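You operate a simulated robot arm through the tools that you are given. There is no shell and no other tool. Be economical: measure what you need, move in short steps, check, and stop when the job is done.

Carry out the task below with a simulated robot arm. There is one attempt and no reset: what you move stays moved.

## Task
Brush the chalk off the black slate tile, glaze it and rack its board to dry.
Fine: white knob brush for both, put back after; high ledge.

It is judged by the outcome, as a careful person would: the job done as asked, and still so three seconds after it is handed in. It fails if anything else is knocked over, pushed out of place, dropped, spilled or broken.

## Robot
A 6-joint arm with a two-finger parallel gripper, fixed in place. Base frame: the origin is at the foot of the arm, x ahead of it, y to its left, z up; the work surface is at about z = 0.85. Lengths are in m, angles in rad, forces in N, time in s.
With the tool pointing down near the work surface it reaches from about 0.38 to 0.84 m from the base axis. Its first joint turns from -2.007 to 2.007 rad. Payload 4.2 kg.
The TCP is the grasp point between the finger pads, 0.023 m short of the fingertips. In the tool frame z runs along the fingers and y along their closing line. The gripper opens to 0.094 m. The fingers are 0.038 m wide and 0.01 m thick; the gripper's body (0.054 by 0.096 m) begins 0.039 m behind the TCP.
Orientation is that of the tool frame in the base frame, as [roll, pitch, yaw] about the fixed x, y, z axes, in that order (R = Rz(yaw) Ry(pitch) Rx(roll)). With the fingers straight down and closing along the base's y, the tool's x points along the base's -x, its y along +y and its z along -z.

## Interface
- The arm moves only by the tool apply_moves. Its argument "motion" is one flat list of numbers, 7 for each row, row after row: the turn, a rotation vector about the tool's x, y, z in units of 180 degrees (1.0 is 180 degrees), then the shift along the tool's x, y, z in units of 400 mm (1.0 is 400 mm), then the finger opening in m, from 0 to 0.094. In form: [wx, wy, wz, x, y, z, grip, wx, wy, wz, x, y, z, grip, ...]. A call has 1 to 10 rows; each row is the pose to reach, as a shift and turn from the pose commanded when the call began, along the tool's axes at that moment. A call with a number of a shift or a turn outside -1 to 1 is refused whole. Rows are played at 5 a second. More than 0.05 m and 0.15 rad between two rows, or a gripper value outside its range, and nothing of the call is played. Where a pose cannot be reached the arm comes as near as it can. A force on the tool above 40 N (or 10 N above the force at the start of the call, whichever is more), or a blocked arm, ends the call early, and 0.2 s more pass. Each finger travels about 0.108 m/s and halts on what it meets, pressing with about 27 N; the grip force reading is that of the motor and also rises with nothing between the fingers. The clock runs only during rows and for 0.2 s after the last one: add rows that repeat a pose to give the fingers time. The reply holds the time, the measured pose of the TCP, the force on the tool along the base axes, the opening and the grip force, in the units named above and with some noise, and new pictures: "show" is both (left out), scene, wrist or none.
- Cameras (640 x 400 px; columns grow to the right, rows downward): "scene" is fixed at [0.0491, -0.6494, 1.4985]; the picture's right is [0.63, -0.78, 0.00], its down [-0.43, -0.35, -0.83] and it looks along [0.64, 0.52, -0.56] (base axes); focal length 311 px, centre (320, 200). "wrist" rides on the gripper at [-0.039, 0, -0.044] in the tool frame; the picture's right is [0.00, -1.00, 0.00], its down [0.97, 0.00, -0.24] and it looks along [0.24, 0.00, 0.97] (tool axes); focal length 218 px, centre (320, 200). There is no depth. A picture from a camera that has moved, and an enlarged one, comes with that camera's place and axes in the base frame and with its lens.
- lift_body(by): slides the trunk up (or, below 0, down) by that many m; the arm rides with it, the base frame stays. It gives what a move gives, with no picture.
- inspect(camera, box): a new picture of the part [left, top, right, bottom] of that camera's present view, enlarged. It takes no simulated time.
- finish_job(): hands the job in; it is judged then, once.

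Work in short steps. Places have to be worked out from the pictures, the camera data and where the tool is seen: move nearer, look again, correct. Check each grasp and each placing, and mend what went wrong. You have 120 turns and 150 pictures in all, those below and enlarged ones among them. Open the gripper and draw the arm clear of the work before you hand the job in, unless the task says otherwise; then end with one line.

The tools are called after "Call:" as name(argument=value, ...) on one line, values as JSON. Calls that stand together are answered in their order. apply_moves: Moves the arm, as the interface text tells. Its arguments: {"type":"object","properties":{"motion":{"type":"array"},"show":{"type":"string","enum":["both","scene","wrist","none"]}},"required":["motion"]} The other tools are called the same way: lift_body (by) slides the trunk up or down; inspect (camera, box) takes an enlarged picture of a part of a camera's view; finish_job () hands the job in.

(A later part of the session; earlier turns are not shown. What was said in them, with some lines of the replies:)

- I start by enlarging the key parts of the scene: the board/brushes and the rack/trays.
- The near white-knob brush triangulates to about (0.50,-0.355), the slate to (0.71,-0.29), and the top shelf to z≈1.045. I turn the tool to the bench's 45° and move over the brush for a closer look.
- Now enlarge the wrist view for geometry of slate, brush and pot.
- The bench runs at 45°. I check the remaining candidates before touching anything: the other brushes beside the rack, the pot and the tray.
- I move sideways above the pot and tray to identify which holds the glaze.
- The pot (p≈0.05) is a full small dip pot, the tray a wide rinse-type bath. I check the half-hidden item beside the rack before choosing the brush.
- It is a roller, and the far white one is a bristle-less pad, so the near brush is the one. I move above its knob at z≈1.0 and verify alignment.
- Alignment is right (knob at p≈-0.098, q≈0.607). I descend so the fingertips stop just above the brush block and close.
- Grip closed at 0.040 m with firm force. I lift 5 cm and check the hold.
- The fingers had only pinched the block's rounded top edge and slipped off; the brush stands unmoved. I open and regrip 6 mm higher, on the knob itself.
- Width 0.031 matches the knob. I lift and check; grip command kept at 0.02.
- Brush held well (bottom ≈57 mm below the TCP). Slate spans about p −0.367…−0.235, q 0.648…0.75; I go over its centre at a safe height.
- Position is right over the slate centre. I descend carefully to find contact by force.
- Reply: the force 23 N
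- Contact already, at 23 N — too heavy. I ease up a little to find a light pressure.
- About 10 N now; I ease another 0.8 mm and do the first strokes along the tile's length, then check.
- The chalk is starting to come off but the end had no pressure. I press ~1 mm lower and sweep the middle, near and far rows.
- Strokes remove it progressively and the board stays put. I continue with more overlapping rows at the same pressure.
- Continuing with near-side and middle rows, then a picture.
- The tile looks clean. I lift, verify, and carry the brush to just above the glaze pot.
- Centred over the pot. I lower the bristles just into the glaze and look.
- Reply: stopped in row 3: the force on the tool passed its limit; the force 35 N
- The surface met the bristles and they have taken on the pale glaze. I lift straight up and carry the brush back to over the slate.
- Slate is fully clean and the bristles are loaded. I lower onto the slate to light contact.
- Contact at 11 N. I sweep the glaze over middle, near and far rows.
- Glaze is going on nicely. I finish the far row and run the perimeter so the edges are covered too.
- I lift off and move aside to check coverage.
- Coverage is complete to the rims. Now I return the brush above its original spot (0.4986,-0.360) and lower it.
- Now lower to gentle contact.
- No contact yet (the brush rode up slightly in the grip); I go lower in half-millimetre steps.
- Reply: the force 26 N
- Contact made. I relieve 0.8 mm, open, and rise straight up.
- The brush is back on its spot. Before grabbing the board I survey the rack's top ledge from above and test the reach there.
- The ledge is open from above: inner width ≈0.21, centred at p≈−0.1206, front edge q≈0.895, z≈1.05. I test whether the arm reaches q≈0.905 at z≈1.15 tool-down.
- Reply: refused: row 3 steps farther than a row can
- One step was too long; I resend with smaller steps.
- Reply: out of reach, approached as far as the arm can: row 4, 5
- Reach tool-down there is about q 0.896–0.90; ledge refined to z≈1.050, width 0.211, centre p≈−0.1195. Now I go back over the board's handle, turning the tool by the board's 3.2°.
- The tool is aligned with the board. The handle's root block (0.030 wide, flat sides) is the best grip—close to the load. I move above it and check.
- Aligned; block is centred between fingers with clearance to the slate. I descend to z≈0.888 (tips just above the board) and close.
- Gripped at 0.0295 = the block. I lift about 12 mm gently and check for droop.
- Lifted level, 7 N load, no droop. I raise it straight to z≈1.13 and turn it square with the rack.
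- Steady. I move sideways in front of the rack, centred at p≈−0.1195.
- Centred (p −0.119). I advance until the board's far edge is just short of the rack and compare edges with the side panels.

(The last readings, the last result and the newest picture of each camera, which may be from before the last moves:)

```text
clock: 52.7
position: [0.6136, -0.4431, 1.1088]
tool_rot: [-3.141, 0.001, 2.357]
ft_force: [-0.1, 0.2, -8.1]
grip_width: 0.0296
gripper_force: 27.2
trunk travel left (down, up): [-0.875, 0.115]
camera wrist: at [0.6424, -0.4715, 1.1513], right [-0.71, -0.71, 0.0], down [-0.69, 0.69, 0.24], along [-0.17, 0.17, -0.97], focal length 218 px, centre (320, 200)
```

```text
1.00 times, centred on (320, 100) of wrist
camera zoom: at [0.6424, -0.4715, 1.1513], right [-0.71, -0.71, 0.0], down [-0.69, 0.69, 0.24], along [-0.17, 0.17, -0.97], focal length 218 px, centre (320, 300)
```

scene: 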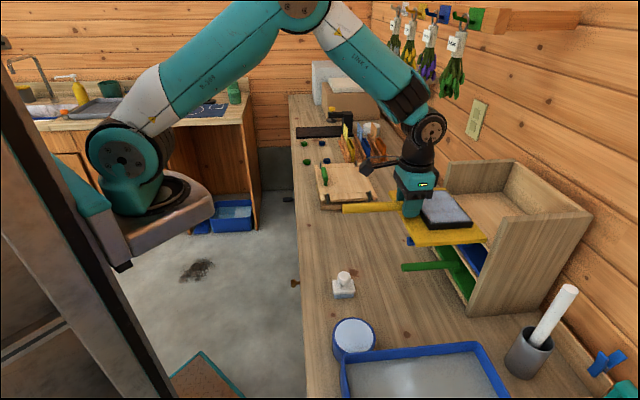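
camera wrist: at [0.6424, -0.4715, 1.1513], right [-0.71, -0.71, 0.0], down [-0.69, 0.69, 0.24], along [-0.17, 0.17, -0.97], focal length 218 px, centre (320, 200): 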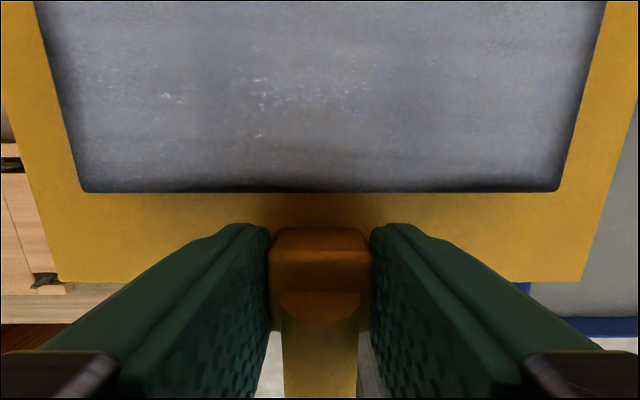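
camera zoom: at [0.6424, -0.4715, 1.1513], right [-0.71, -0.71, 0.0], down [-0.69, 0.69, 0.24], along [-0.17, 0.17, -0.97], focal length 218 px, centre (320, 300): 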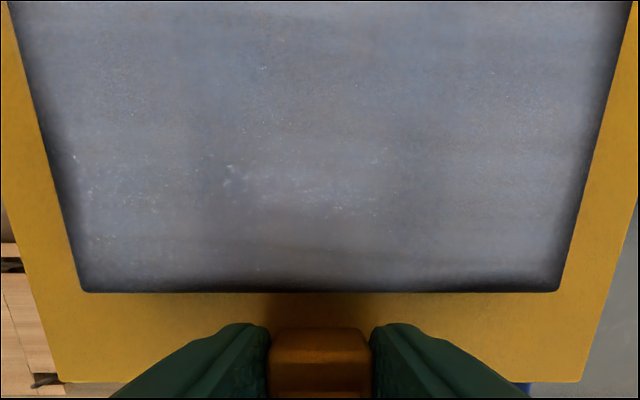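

Right side looks to have ~7 mm gap. I zoom on the left corner to compare.

Call:
inspect(camera="scene", box=[460, 165, 508, 195])

Call:
inspect(camera="scene", box=[500, 210, 564, 260])

Call:
inspect(camera="scene", box=[436, 155, 500, 205])

Call:
inspect(camera="scene", box=[468, 205, 564, 265])

```text
13.33 times, centred on (484, 180) of scene
camera zoom: at [0.0491, -0.6494, 1.4985], right [0.63, -0.78, 0.0], down [-0.43, -0.35, -0.83], along [0.64, 0.52, -0.56], focal length 4150 px, centre (-1867, 467)
```

zoom: 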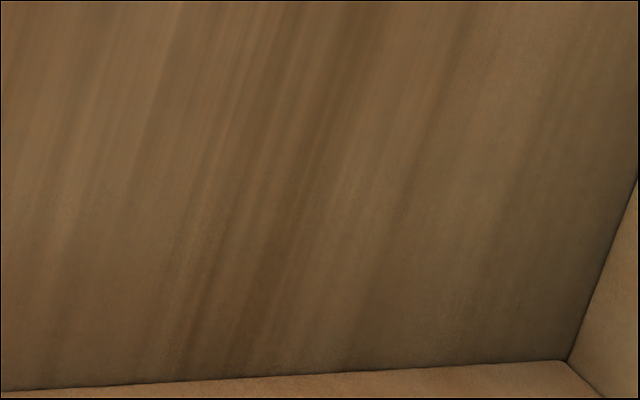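

```text
8.00 times, centred on (532, 235) of scene
camera zoom: at [0.0491, -0.6494, 1.4985], right [0.63, -0.78, 0.0], down [-0.43, -0.35, -0.83], along [0.64, 0.52, -0.56], focal length 2490 px, centre (-1376, -80)
```

zoom: 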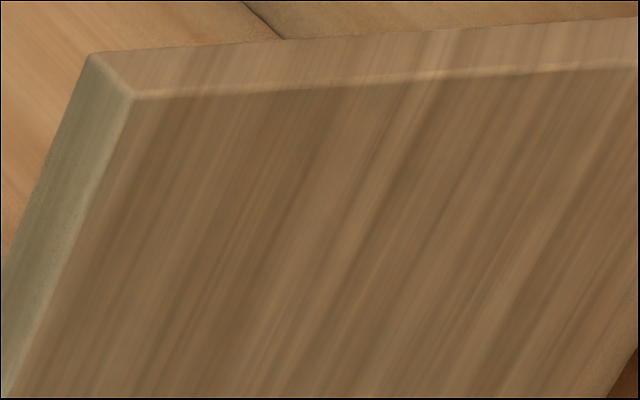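

```text
8.00 times, centred on (468, 180) of scene
camera zoom: at [0.0491, -0.6494, 1.4985], right [0.63, -0.78, 0.0], down [-0.43, -0.35, -0.83], along [0.64, 0.52, -0.56], focal length 2490 px, centre (-864, 360)
```

zoom: 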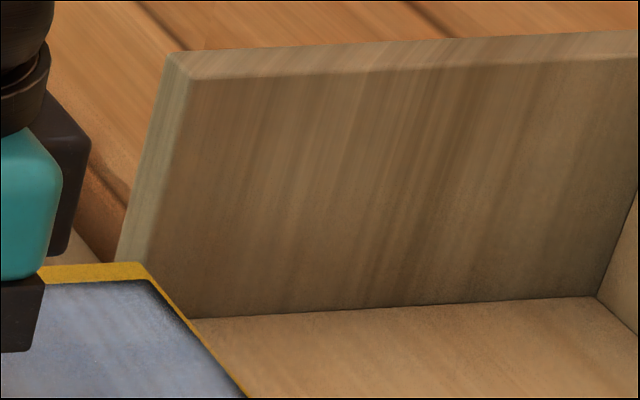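

```text
6.67 times, centred on (516, 235) of scene
camera zoom: at [0.0491, -0.6494, 1.4985], right [0.63, -0.78, 0.0], down [-0.43, -0.35, -0.83], along [0.64, 0.52, -0.56], focal length 2075 px, centre (-987, -33)
```

zoom: 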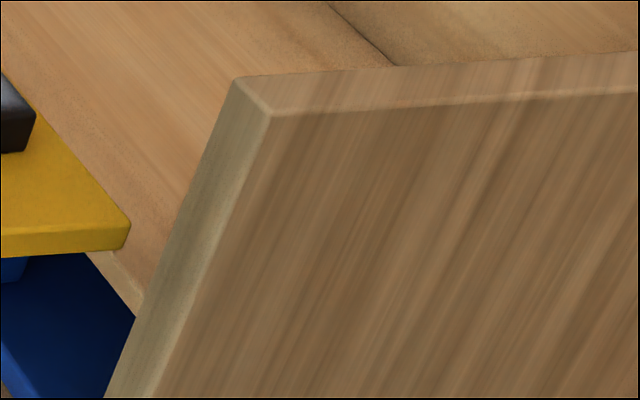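

Clearances look tight (few mm per side). I creep forward to just before entry and look again at both corners.

Call:
apply_moves(motion=[0, 0, 0, -0.015, 0.0015, 0, 0.01, 0, 0, 0, -0.028, 0.0015, 0, 0.01, 0, 0, 0, -0.028, 0.0015, 0, 0.01], show="none")

Call:
inspect(camera="scene", box=[468, 205, 532, 245])

Call:
inspect(camera="scene", box=[428, 165, 492, 205])

```text
clock: 53.5
position: [0.6215, -0.4511, 1.1075]
tool_rot: [-3.139, 0.001, 2.355]
ft_force: [0.0, -1.1, -7.4]
grip_width: 0.0297
gripper_force: 27.2
trunk travel left (down, up): [-0.875, 0.115]
```

```text
10.00 times, centred on (500, 225) of scene
camera zoom: at [0.0491, -0.6494, 1.4985], right [0.63, -0.78, 0.0], down [-0.43, -0.35, -0.83], along [0.64, 0.52, -0.56], focal length 3112 px, centre (-1480, -50)
```

zoom: 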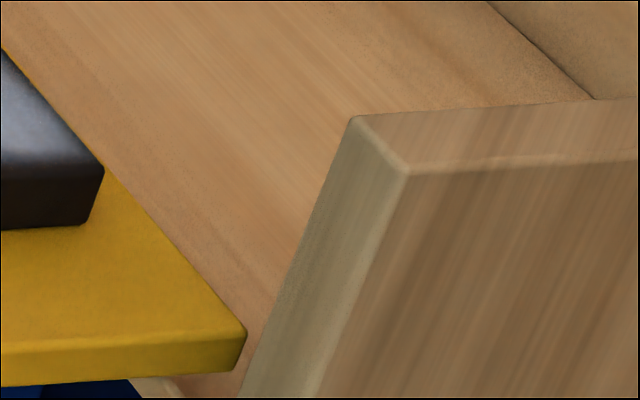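

```text
10.00 times, centred on (460, 185) of scene
camera zoom: at [0.0491, -0.6494, 1.4985], right [0.63, -0.78, 0.0], down [-0.43, -0.35, -0.83], along [0.64, 0.52, -0.56], focal length 3112 px, centre (-1080, 350)
```

zoom: 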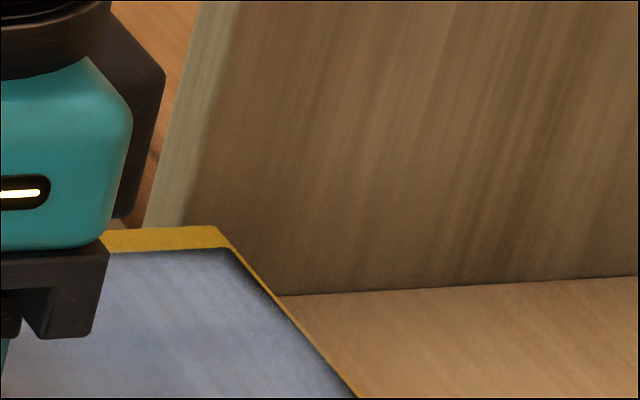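

Re-deriving with the bench-level panel feet: inner width ≈0.218, so ~7–12 mm per side, board slightly right of centre; ledge z≈1.043. I shift 2 mm left and slide in partway, watching force.

Call:
apply_moves(motion=[0, 0, 0, 0, 0.006, 0, 0.01, 0, 0, 0, -0.04, 0.006, 0, 0.01, 0, 0, 0, -0.08, 0.006, 0, 0.01, 0, 0, 0, -0.12, 0.006, 0, 0.01, 0, 0, 0, -0.12, 0.006, 0, 0.01], show="both")

Call:
inspect(camera="scene", box=[428, 155, 556, 245])

```text
clock: 54.7
position: [0.6568, -0.4832, 1.1079]
tool_rot: [3.141, 0.004, 2.356]
ft_force: [0.5, -0.1, -6.5]
grip_width: 0.0296
gripper_force: 26.7
trunk travel left (down, up): [-0.875, 0.115]
camera wrist: at [0.6859, -0.5111, 1.1518], right [-0.71, -0.71, 0.0], down [-0.69, 0.69, 0.24], along [-0.17, 0.17, -0.97], focal length 218 px, centre (320, 200)
```

scene: 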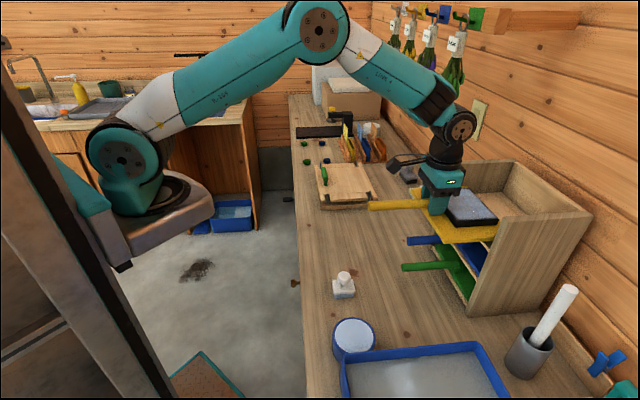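
wrist: 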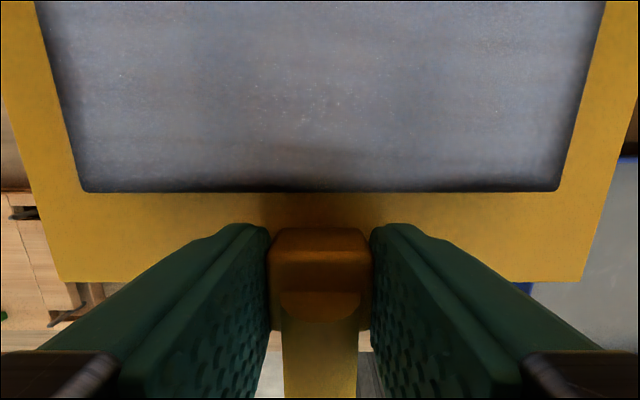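

```text
4.44 times, centred on (492, 200) of scene
camera zoom: at [0.0491, -0.6494, 1.4985], right [0.63, -0.78, 0.0], down [-0.43, -0.35, -0.83], along [0.64, 0.52, -0.56], focal length 1383 px, centre (-444, 200)
```

zoom: 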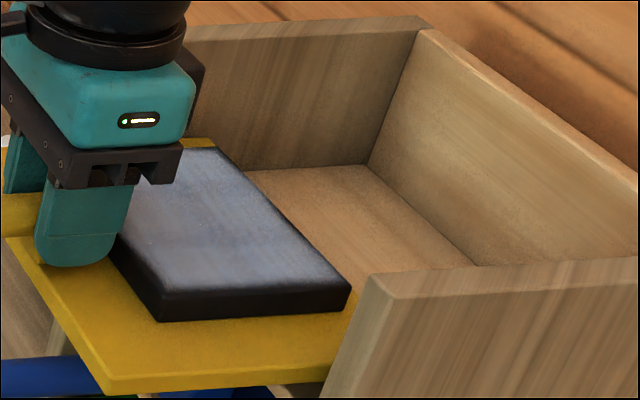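

Entered cleanly with no side force. Continue sliding in to q≈0.888.

Call:
apply_moves(motion=[0, 0, 0, -0.05, 0, 0, 0.01, 0, 0, 0, -0.1, 0, 0, 0.01, 0, 0, 0, -0.15, 0, 0, 0.01, 0, 0, 0, -0.19, 0, 0, 0.01, 0, 0, 0, -0.205, 0, 0, 0.01, 0, 0, 0, -0.205, 0, 0, 0.01], show="both")

Call:
inspect(camera="scene", box=[428, 155, 556, 245])

```text
clock: 56.1
position: [0.716, -0.5407, 1.1082]
tool_rot: [3.14, 0.001, 2.356]
ft_force: [0.0, -0.4, -6.7]
grip_width: 0.0294
gripper_force: 27.5
trunk travel left (down, up): [-0.875, 0.115]
camera wrist: at [0.7444, -0.5692, 1.1516], right [-0.71, -0.71, 0.0], down [-0.69, 0.69, 0.24], along [-0.17, 0.17, -0.97], focal length 218 px, centre (320, 200)
```

scene: 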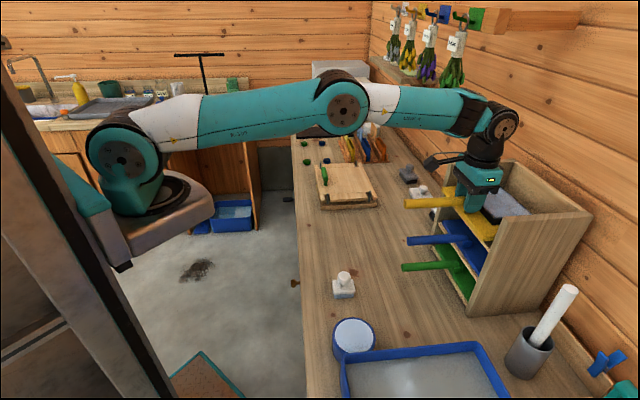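
wrist: 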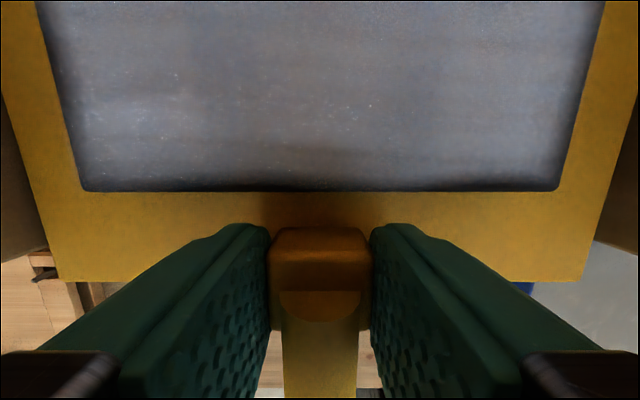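

```text
4.44 times, centred on (492, 200) of scene
camera zoom: at [0.0491, -0.6494, 1.4985], right [0.63, -0.78, 0.0], down [-0.43, -0.35, -0.83], along [0.64, 0.52, -0.56], focal length 1383 px, centre (-444, 200)
```

zoom: 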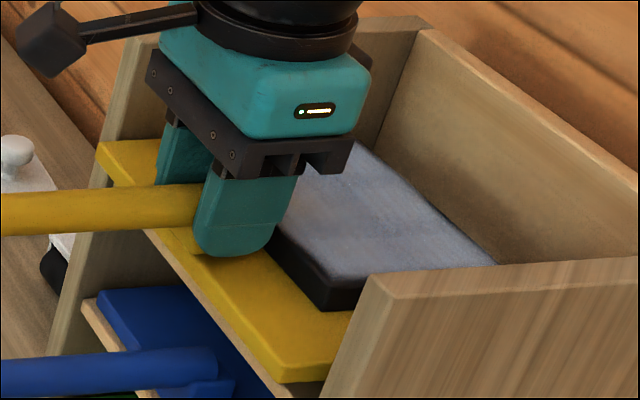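

Side gaps are symmetric now. I try reaching 12 mm deeper.

Call:
apply_moves(motion=[0, 0, 0, -0.015, -0.003, 0, 0.01, 0, 0, 0, -0.03, -0.003, 0, 0.01, 0, 0, 0, -0.03, -0.003, 0, 0.01], show="none")

```text
clock: 56.9
position: [0.7221, -0.5486, 1.1085]
tool_rot: [3.141, 0.001, 2.356]
ft_force: [0.3, 0.9, -7.9]
grip_width: 0.0295
gripper_force: 26.9
out of reach, approached as far as the arm can: row 2
trunk travel left (down, up): [-0.875, 0.115]
```

Near the limit (q 0.8985). I now lower with the trunk, 15 mm first.

Call:
lift_body(by=-0.015)

Call:
inspect(camera="scene", box=[428, 155, 556, 245])

```text
clock: 57.5
position: [0.7217, -0.5484, 1.093]
tool_rot: [-3.14, 0.004, 2.356]
ft_force: [-0.2, -0.4, -6.9]
grip_width: 0.0298
gripper_force: 27.4
trunk travel left (down, up): [-0.86, 0.13]
```

```text
4.44 times, centred on (492, 200) of scene
camera zoom: at [0.0491, -0.6494, 1.4985], right [0.63, -0.78, 0.0], down [-0.43, -0.35, -0.83], along [0.64, 0.52, -0.56], focal length 1383 px, centre (-444, 200)
```

zoom: 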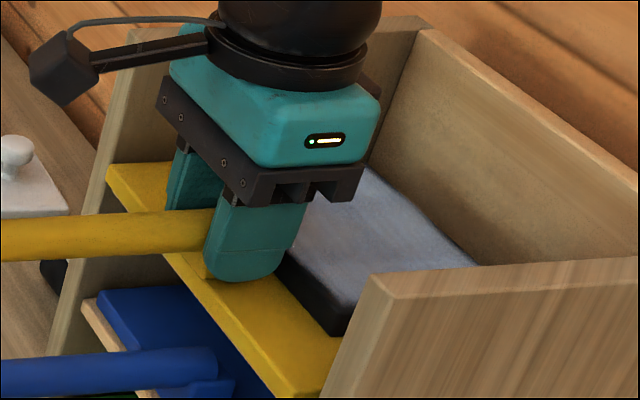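

Still carrying the load; continue lowering in small bits.

Call:
lift_body(by=-0.004)

```text
clock: 58.1
position: [0.7209, -0.5491, 1.0919]
tool_rot: [3.14, 0.004, 2.357]
ft_force: [-2.4, 0.6, 2.6]
grip_width: 0.0301
gripper_force: 26.9
trunk travel left (down, up): [-0.856, 0.134]
```

Board has settled on the ledge (load transferred). I open the fingers and rise straight up.

Call:
apply_moves(motion=[0, 0, 0, 0, 0, 0, 0.03, 0, 0, 0, 0, 0, 0, 0.05, 0, 0, 0, 0, 0, 0, 0.06, 0, 0, 0, 0, 0, 0, 0.06], show="both")

Call:
inspect(camera="scene", box=[412, 155, 540, 245])

```text
clock: 59.1
position: [0.7212, -0.5475, 1.0894]
tool_rot: [3.14, 0.002, 2.356]
ft_force: [0.2, 0.5, 0.1]
grip_width: 0.06
gripper_force: 0.0
trunk travel left (down, up): [-0.856, 0.134]
camera wrist: at [0.7493, -0.5764, 1.133], right [-0.71, -0.71, 0.0], down [-0.69, 0.69, 0.24], along [-0.17, 0.17, -0.97], focal length 218 px, centre (320, 200)
```

scene: 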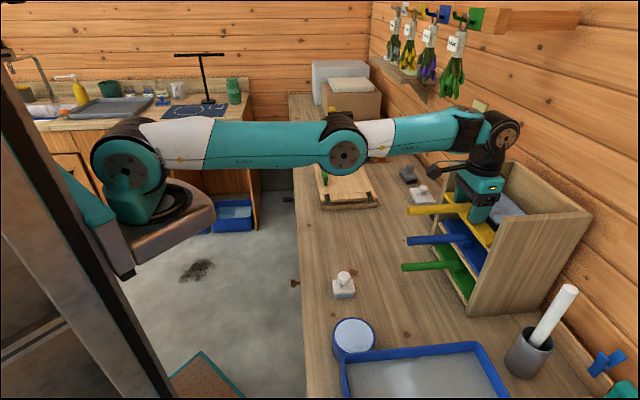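
wrist: 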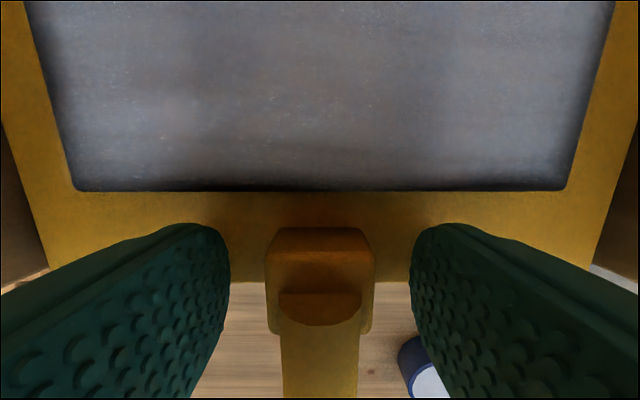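

```text
4.44 times, centred on (476, 200) of scene
camera zoom: at [0.0491, -0.6494, 1.4985], right [0.63, -0.78, 0.0], down [-0.43, -0.35, -0.83], along [0.64, 0.52, -0.56], focal length 1383 px, centre (-373, 200)
```

zoom: 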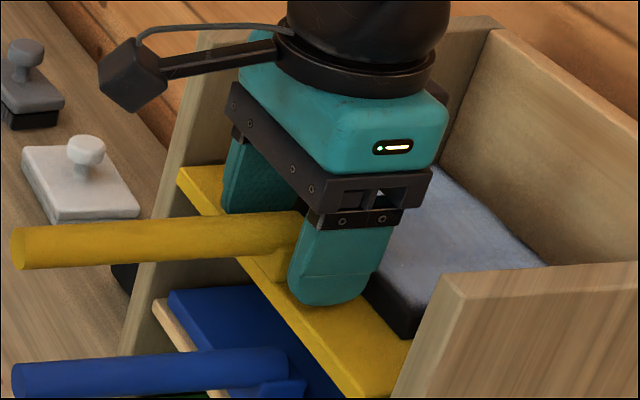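

The board rests on the ledge. I raise straight up with the trunk, then retract the arm.

Call:
lift_body(by=0.08)

```text
clock: 60.2
position: [0.721, -0.5491, 1.1698]
tool_rot: [3.141, 0.003, 2.357]
ft_force: [-0.1, -0.7, 0.4]
grip_width: 0.06
gripper_force: 0.0
trunk travel left (down, up): [-0.936, 0.054]
```

Clear of the board; I draw back and look at the placement.

Call:
apply_moves(motion=[0, 0, 0, 0.09, 0, -0.02, 0.06, 0, 0, 0, 0.18, 0, -0.05, 0.06, 0, 0, 0, 0.28, 0, -0.09, 0.06, 0, 0, 0, 0.38, 0, -0.13, 0.04, 0, 0, 0, 0.45, 0, -0.16, 0.02], show="both")

Call:
inspect(camera="wrist", box=[160, 0, 480, 200])

Call:
inspect(camera="scene", box=[400, 145, 592, 265])

```text
clock: 61.5
position: [0.5938, -0.4206, 1.2333]
tool_rot: [-3.141, 0.004, 2.356]
ft_force: [1.2, 0.2, 0.0]
grip_width: 0.0198
gripper_force: 0.0
trunk travel left (down, up): [-0.936, 0.054]
camera wrist: at [0.6225, -0.4481, 1.2765], right [-0.71, -0.71, 0.0], down [-0.69, 0.69, 0.24], along [-0.17, 0.17, -0.97], focal length 218 px, centre (320, 200)
```

scene: 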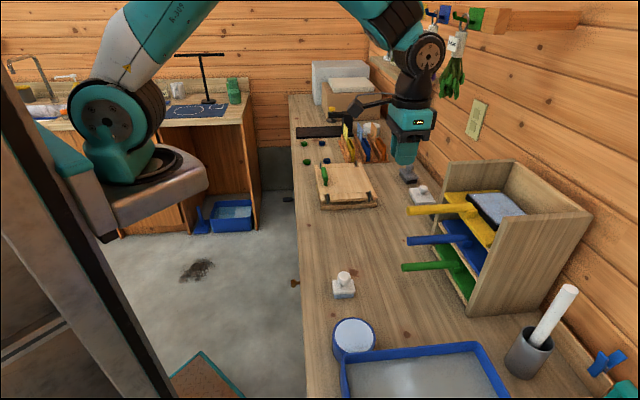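
wrist: 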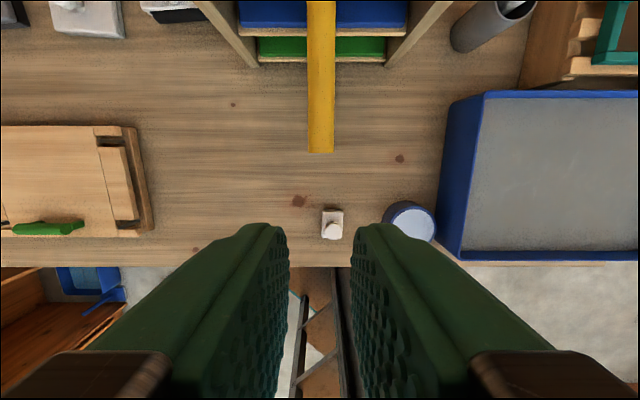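

```text
2.00 times, centred on (320, 100) of wrist
camera zoom: at [0.6225, -0.4481, 1.2765], right [-0.71, -0.71, 0.0], down [-0.69, 0.69, 0.24], along [-0.17, 0.17, -0.97], focal length 436 px, centre (320, 400)
```

zoom: 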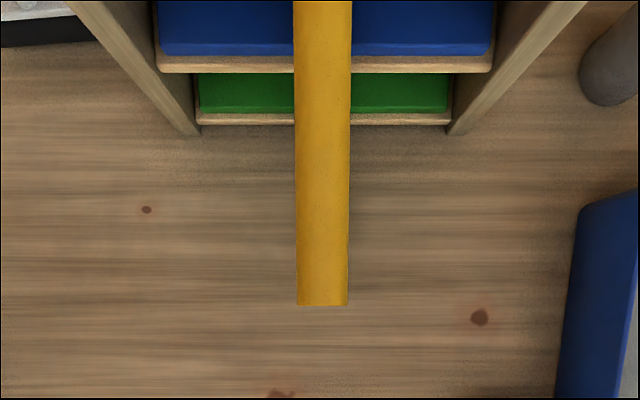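

```text
3.33 times, centred on (496, 205) of scene
camera zoom: at [0.0491, -0.6494, 1.4985], right [0.63, -0.78, 0.0], down [-0.43, -0.35, -0.83], along [0.64, 0.52, -0.56], focal length 1037 px, centre (-267, 183)
```

zoom: 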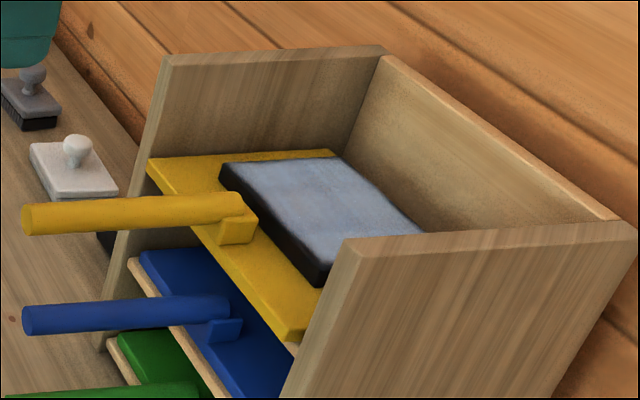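

Placed level and centred, but it sits ~1 cm further out than the blue board. I'll nudge it in with closed fingers on the handle's end; first lower in front of it.

Call:
apply_moves(motion=[0, 0, 0, 0, 0, 0.09, 0, 0, 0, 0, 0, 0, 0.18, 0, 0, 0, 0, 0, 0, 0.28, 0, 0, 0, 0, 0, 0, 0.368, 0, 0, 0, 0, 0, 0, 0.368, 0], show="both")

Call:
inspect(camera="scene", box=[360, 175, 488, 255])

```text
clock: 62.6
position: [0.5936, -0.4217, 1.0852]
tool_rot: [3.141, 0.003, 2.357]
ft_force: [-0.9, 0.6, 0.1]
grip_width: 0.0001
gripper_force: 26.5
trunk travel left (down, up): [-0.936, 0.054]
camera wrist: at [0.6219, -0.4494, 1.1284], right [-0.71, -0.71, 0.0], down [-0.69, 0.69, 0.24], along [-0.17, 0.17, -0.97], focal length 218 px, centre (320, 200)
```

scene: 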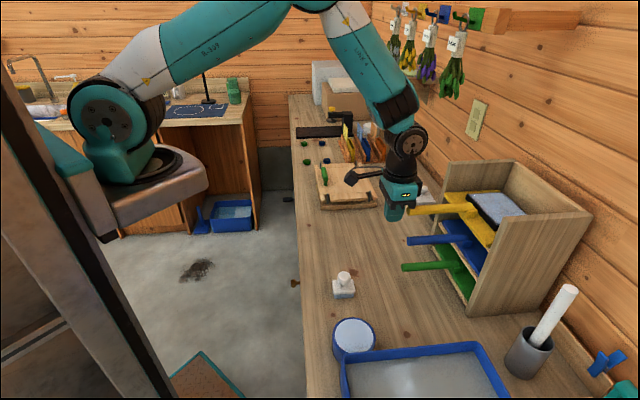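
wrist: 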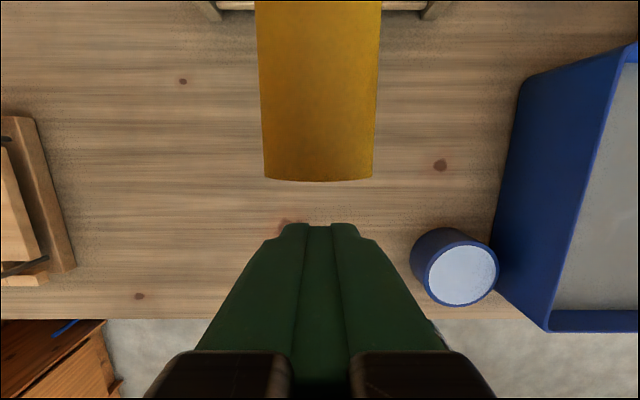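

```text
5.00 times, centred on (424, 215) of scene
camera zoom: at [0.0491, -0.6494, 1.4985], right [0.63, -0.78, 0.0], down [-0.43, -0.35, -0.83], along [0.64, 0.52, -0.56], focal length 1556 px, centre (-200, 125)
```

zoom: 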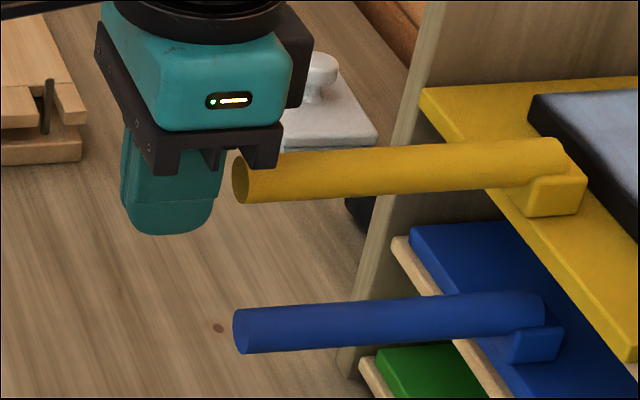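

Aligned with the handle end, gap ≈15 mm. I push forward gently to move it ~9 mm.

Call:
apply_moves(motion=[0, 0, 0, -0.02, 0, 0, 0, 0, 0, 0, -0.034, 0, 0, 0, 0, 0, 0, -0.04, 0, 0, 0, 0, 0, 0, -0.045, 0, 0, 0, 0, 0, 0, -0.05, 0, 0, 0, 0, 0, 0, -0.055, 0, 0, 0, 0, 0, 0, -0.059, 0, 0, 0, 0, 0, 0, -0.059, 0, 0, 0], show="both")

Call:
inspect(camera="scene", box=[400, 145, 592, 265])

```text
clock: 64.5
position: [0.6106, -0.4377, 1.0861]
tool_rot: [3.141, 0.005, 2.356]
ft_force: [-1.9, 3.0, 0.7]
grip_width: 0.0
gripper_force: 27.1
trunk travel left (down, up): [-0.936, 0.054]
camera wrist: at [0.6385, -0.4659, 1.1292], right [-0.71, -0.71, 0.0], down [-0.69, 0.69, 0.24], along [-0.17, 0.17, -0.97], focal length 218 px, centre (320, 200)
```

scene: 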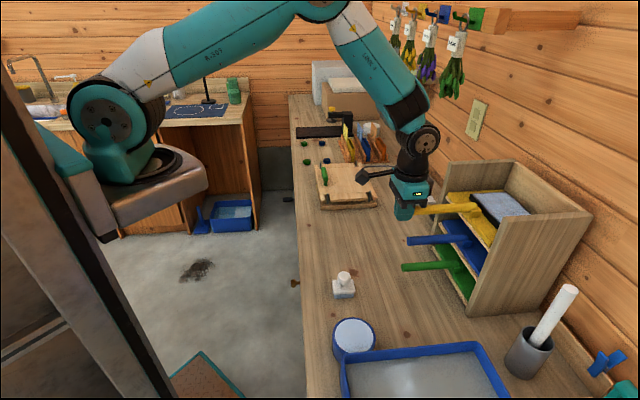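
wrist: 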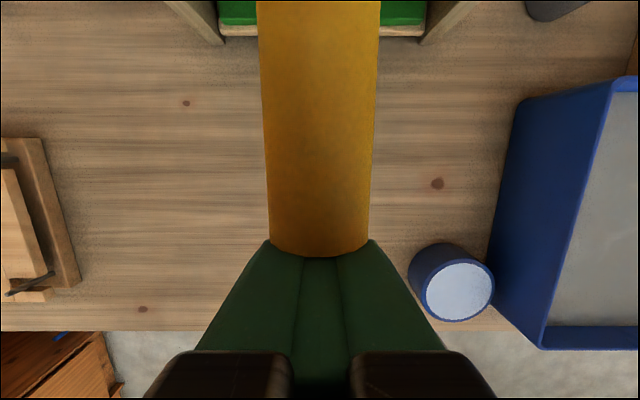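

```text
3.33 times, centred on (496, 205) of scene
camera zoom: at [0.0491, -0.6494, 1.4985], right [0.63, -0.78, 0.0], down [-0.43, -0.35, -0.83], along [0.64, 0.52, -0.56], focal length 1037 px, centre (-267, 183)
```

zoom: 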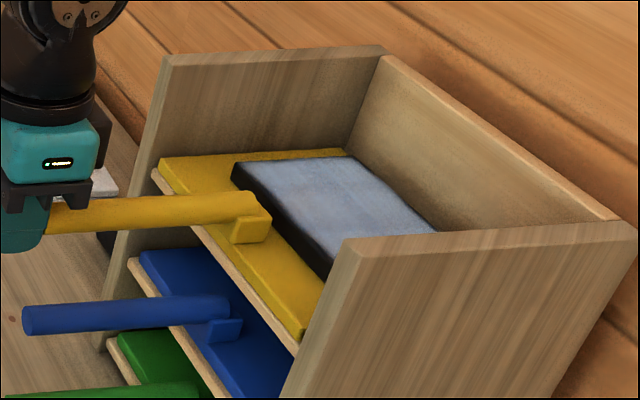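

The board is now fully on the high ledge like the others. I back off, rise clear and open the gripper.

Call:
apply_moves(motion=[0, 0, 0, 0.03, 0, 0, 0, 0, 0, 0, 0.1, 0, 0, 0, 0, 0, 0, 0.15, 0, -0.1, 0.02, 0, 0, 0, 0.2, 0, -0.21, 0.05, 0, 0, 0, 0.25, 0, -0.32, 0.08, 0, 0, 0, 0.3, 0, -0.43, 0.09, 0, 0, 0, 0.33, 0, -0.52, 0.09], show="both")

Call:
inspect(camera="scene", box=[300, 145, 620, 345])

```text
clock: 66.0
position: [0.5163, -0.343, 1.2927]
tool_rot: [-3.141, 0.003, 2.355]
ft_force: [0.4, 0.2, 0.5]
grip_width: 0.09
gripper_force: 0.0
trunk travel left (down, up): [-0.936, 0.054]
camera wrist: at [0.546, -0.3713, 1.3367], right [-0.71, -0.71, 0.0], down [-0.69, 0.69, 0.24], along [-0.17, 0.17, -0.97], focal length 218 px, centre (320, 200)
```

scene: 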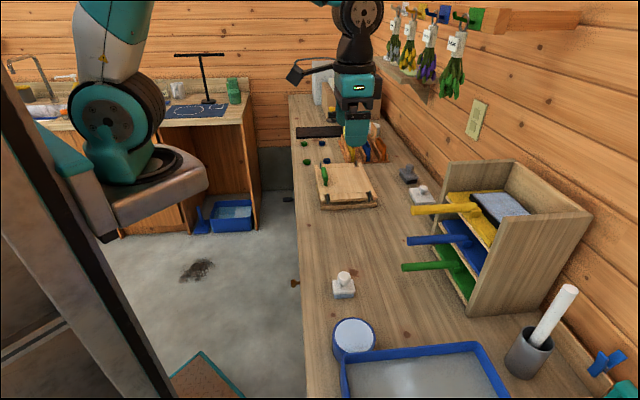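
wrist: 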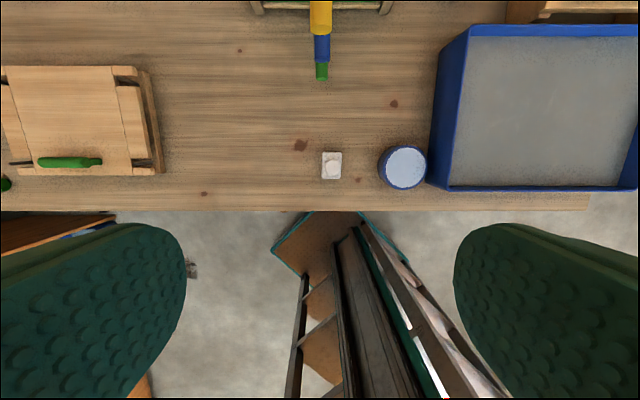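

```text
2.00 times, centred on (460, 245) of scene
camera zoom: at [0.0491, -0.6494, 1.4985], right [0.63, -0.78, 0.0], down [-0.43, -0.35, -0.83], along [0.64, 0.52, -0.56], focal length 622 px, centre (40, 110)
```

zoom: 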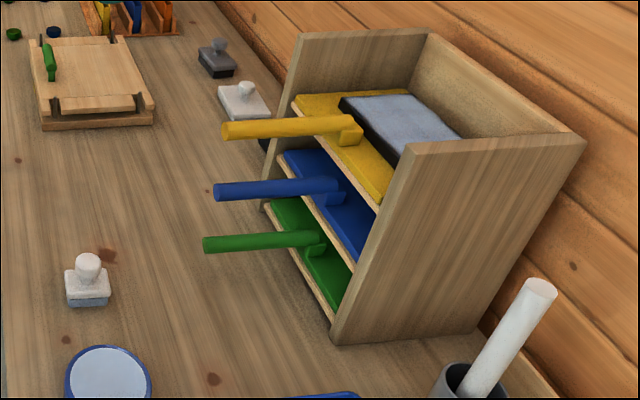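

Everything is in place: the slate is glazed, its board is on the high ledge, the brush is back on its spot, and nothing else has been disturbed. I hand it in.

Call:
finish_job()

```text
The job is handed in.
```

I brushed the chalk off the slate tile and glazed it with the white-knob brush, put the brush back where it was, and racked the tile's board on the high ledge. I took the small blue pot as the glaze rather than the large tray.
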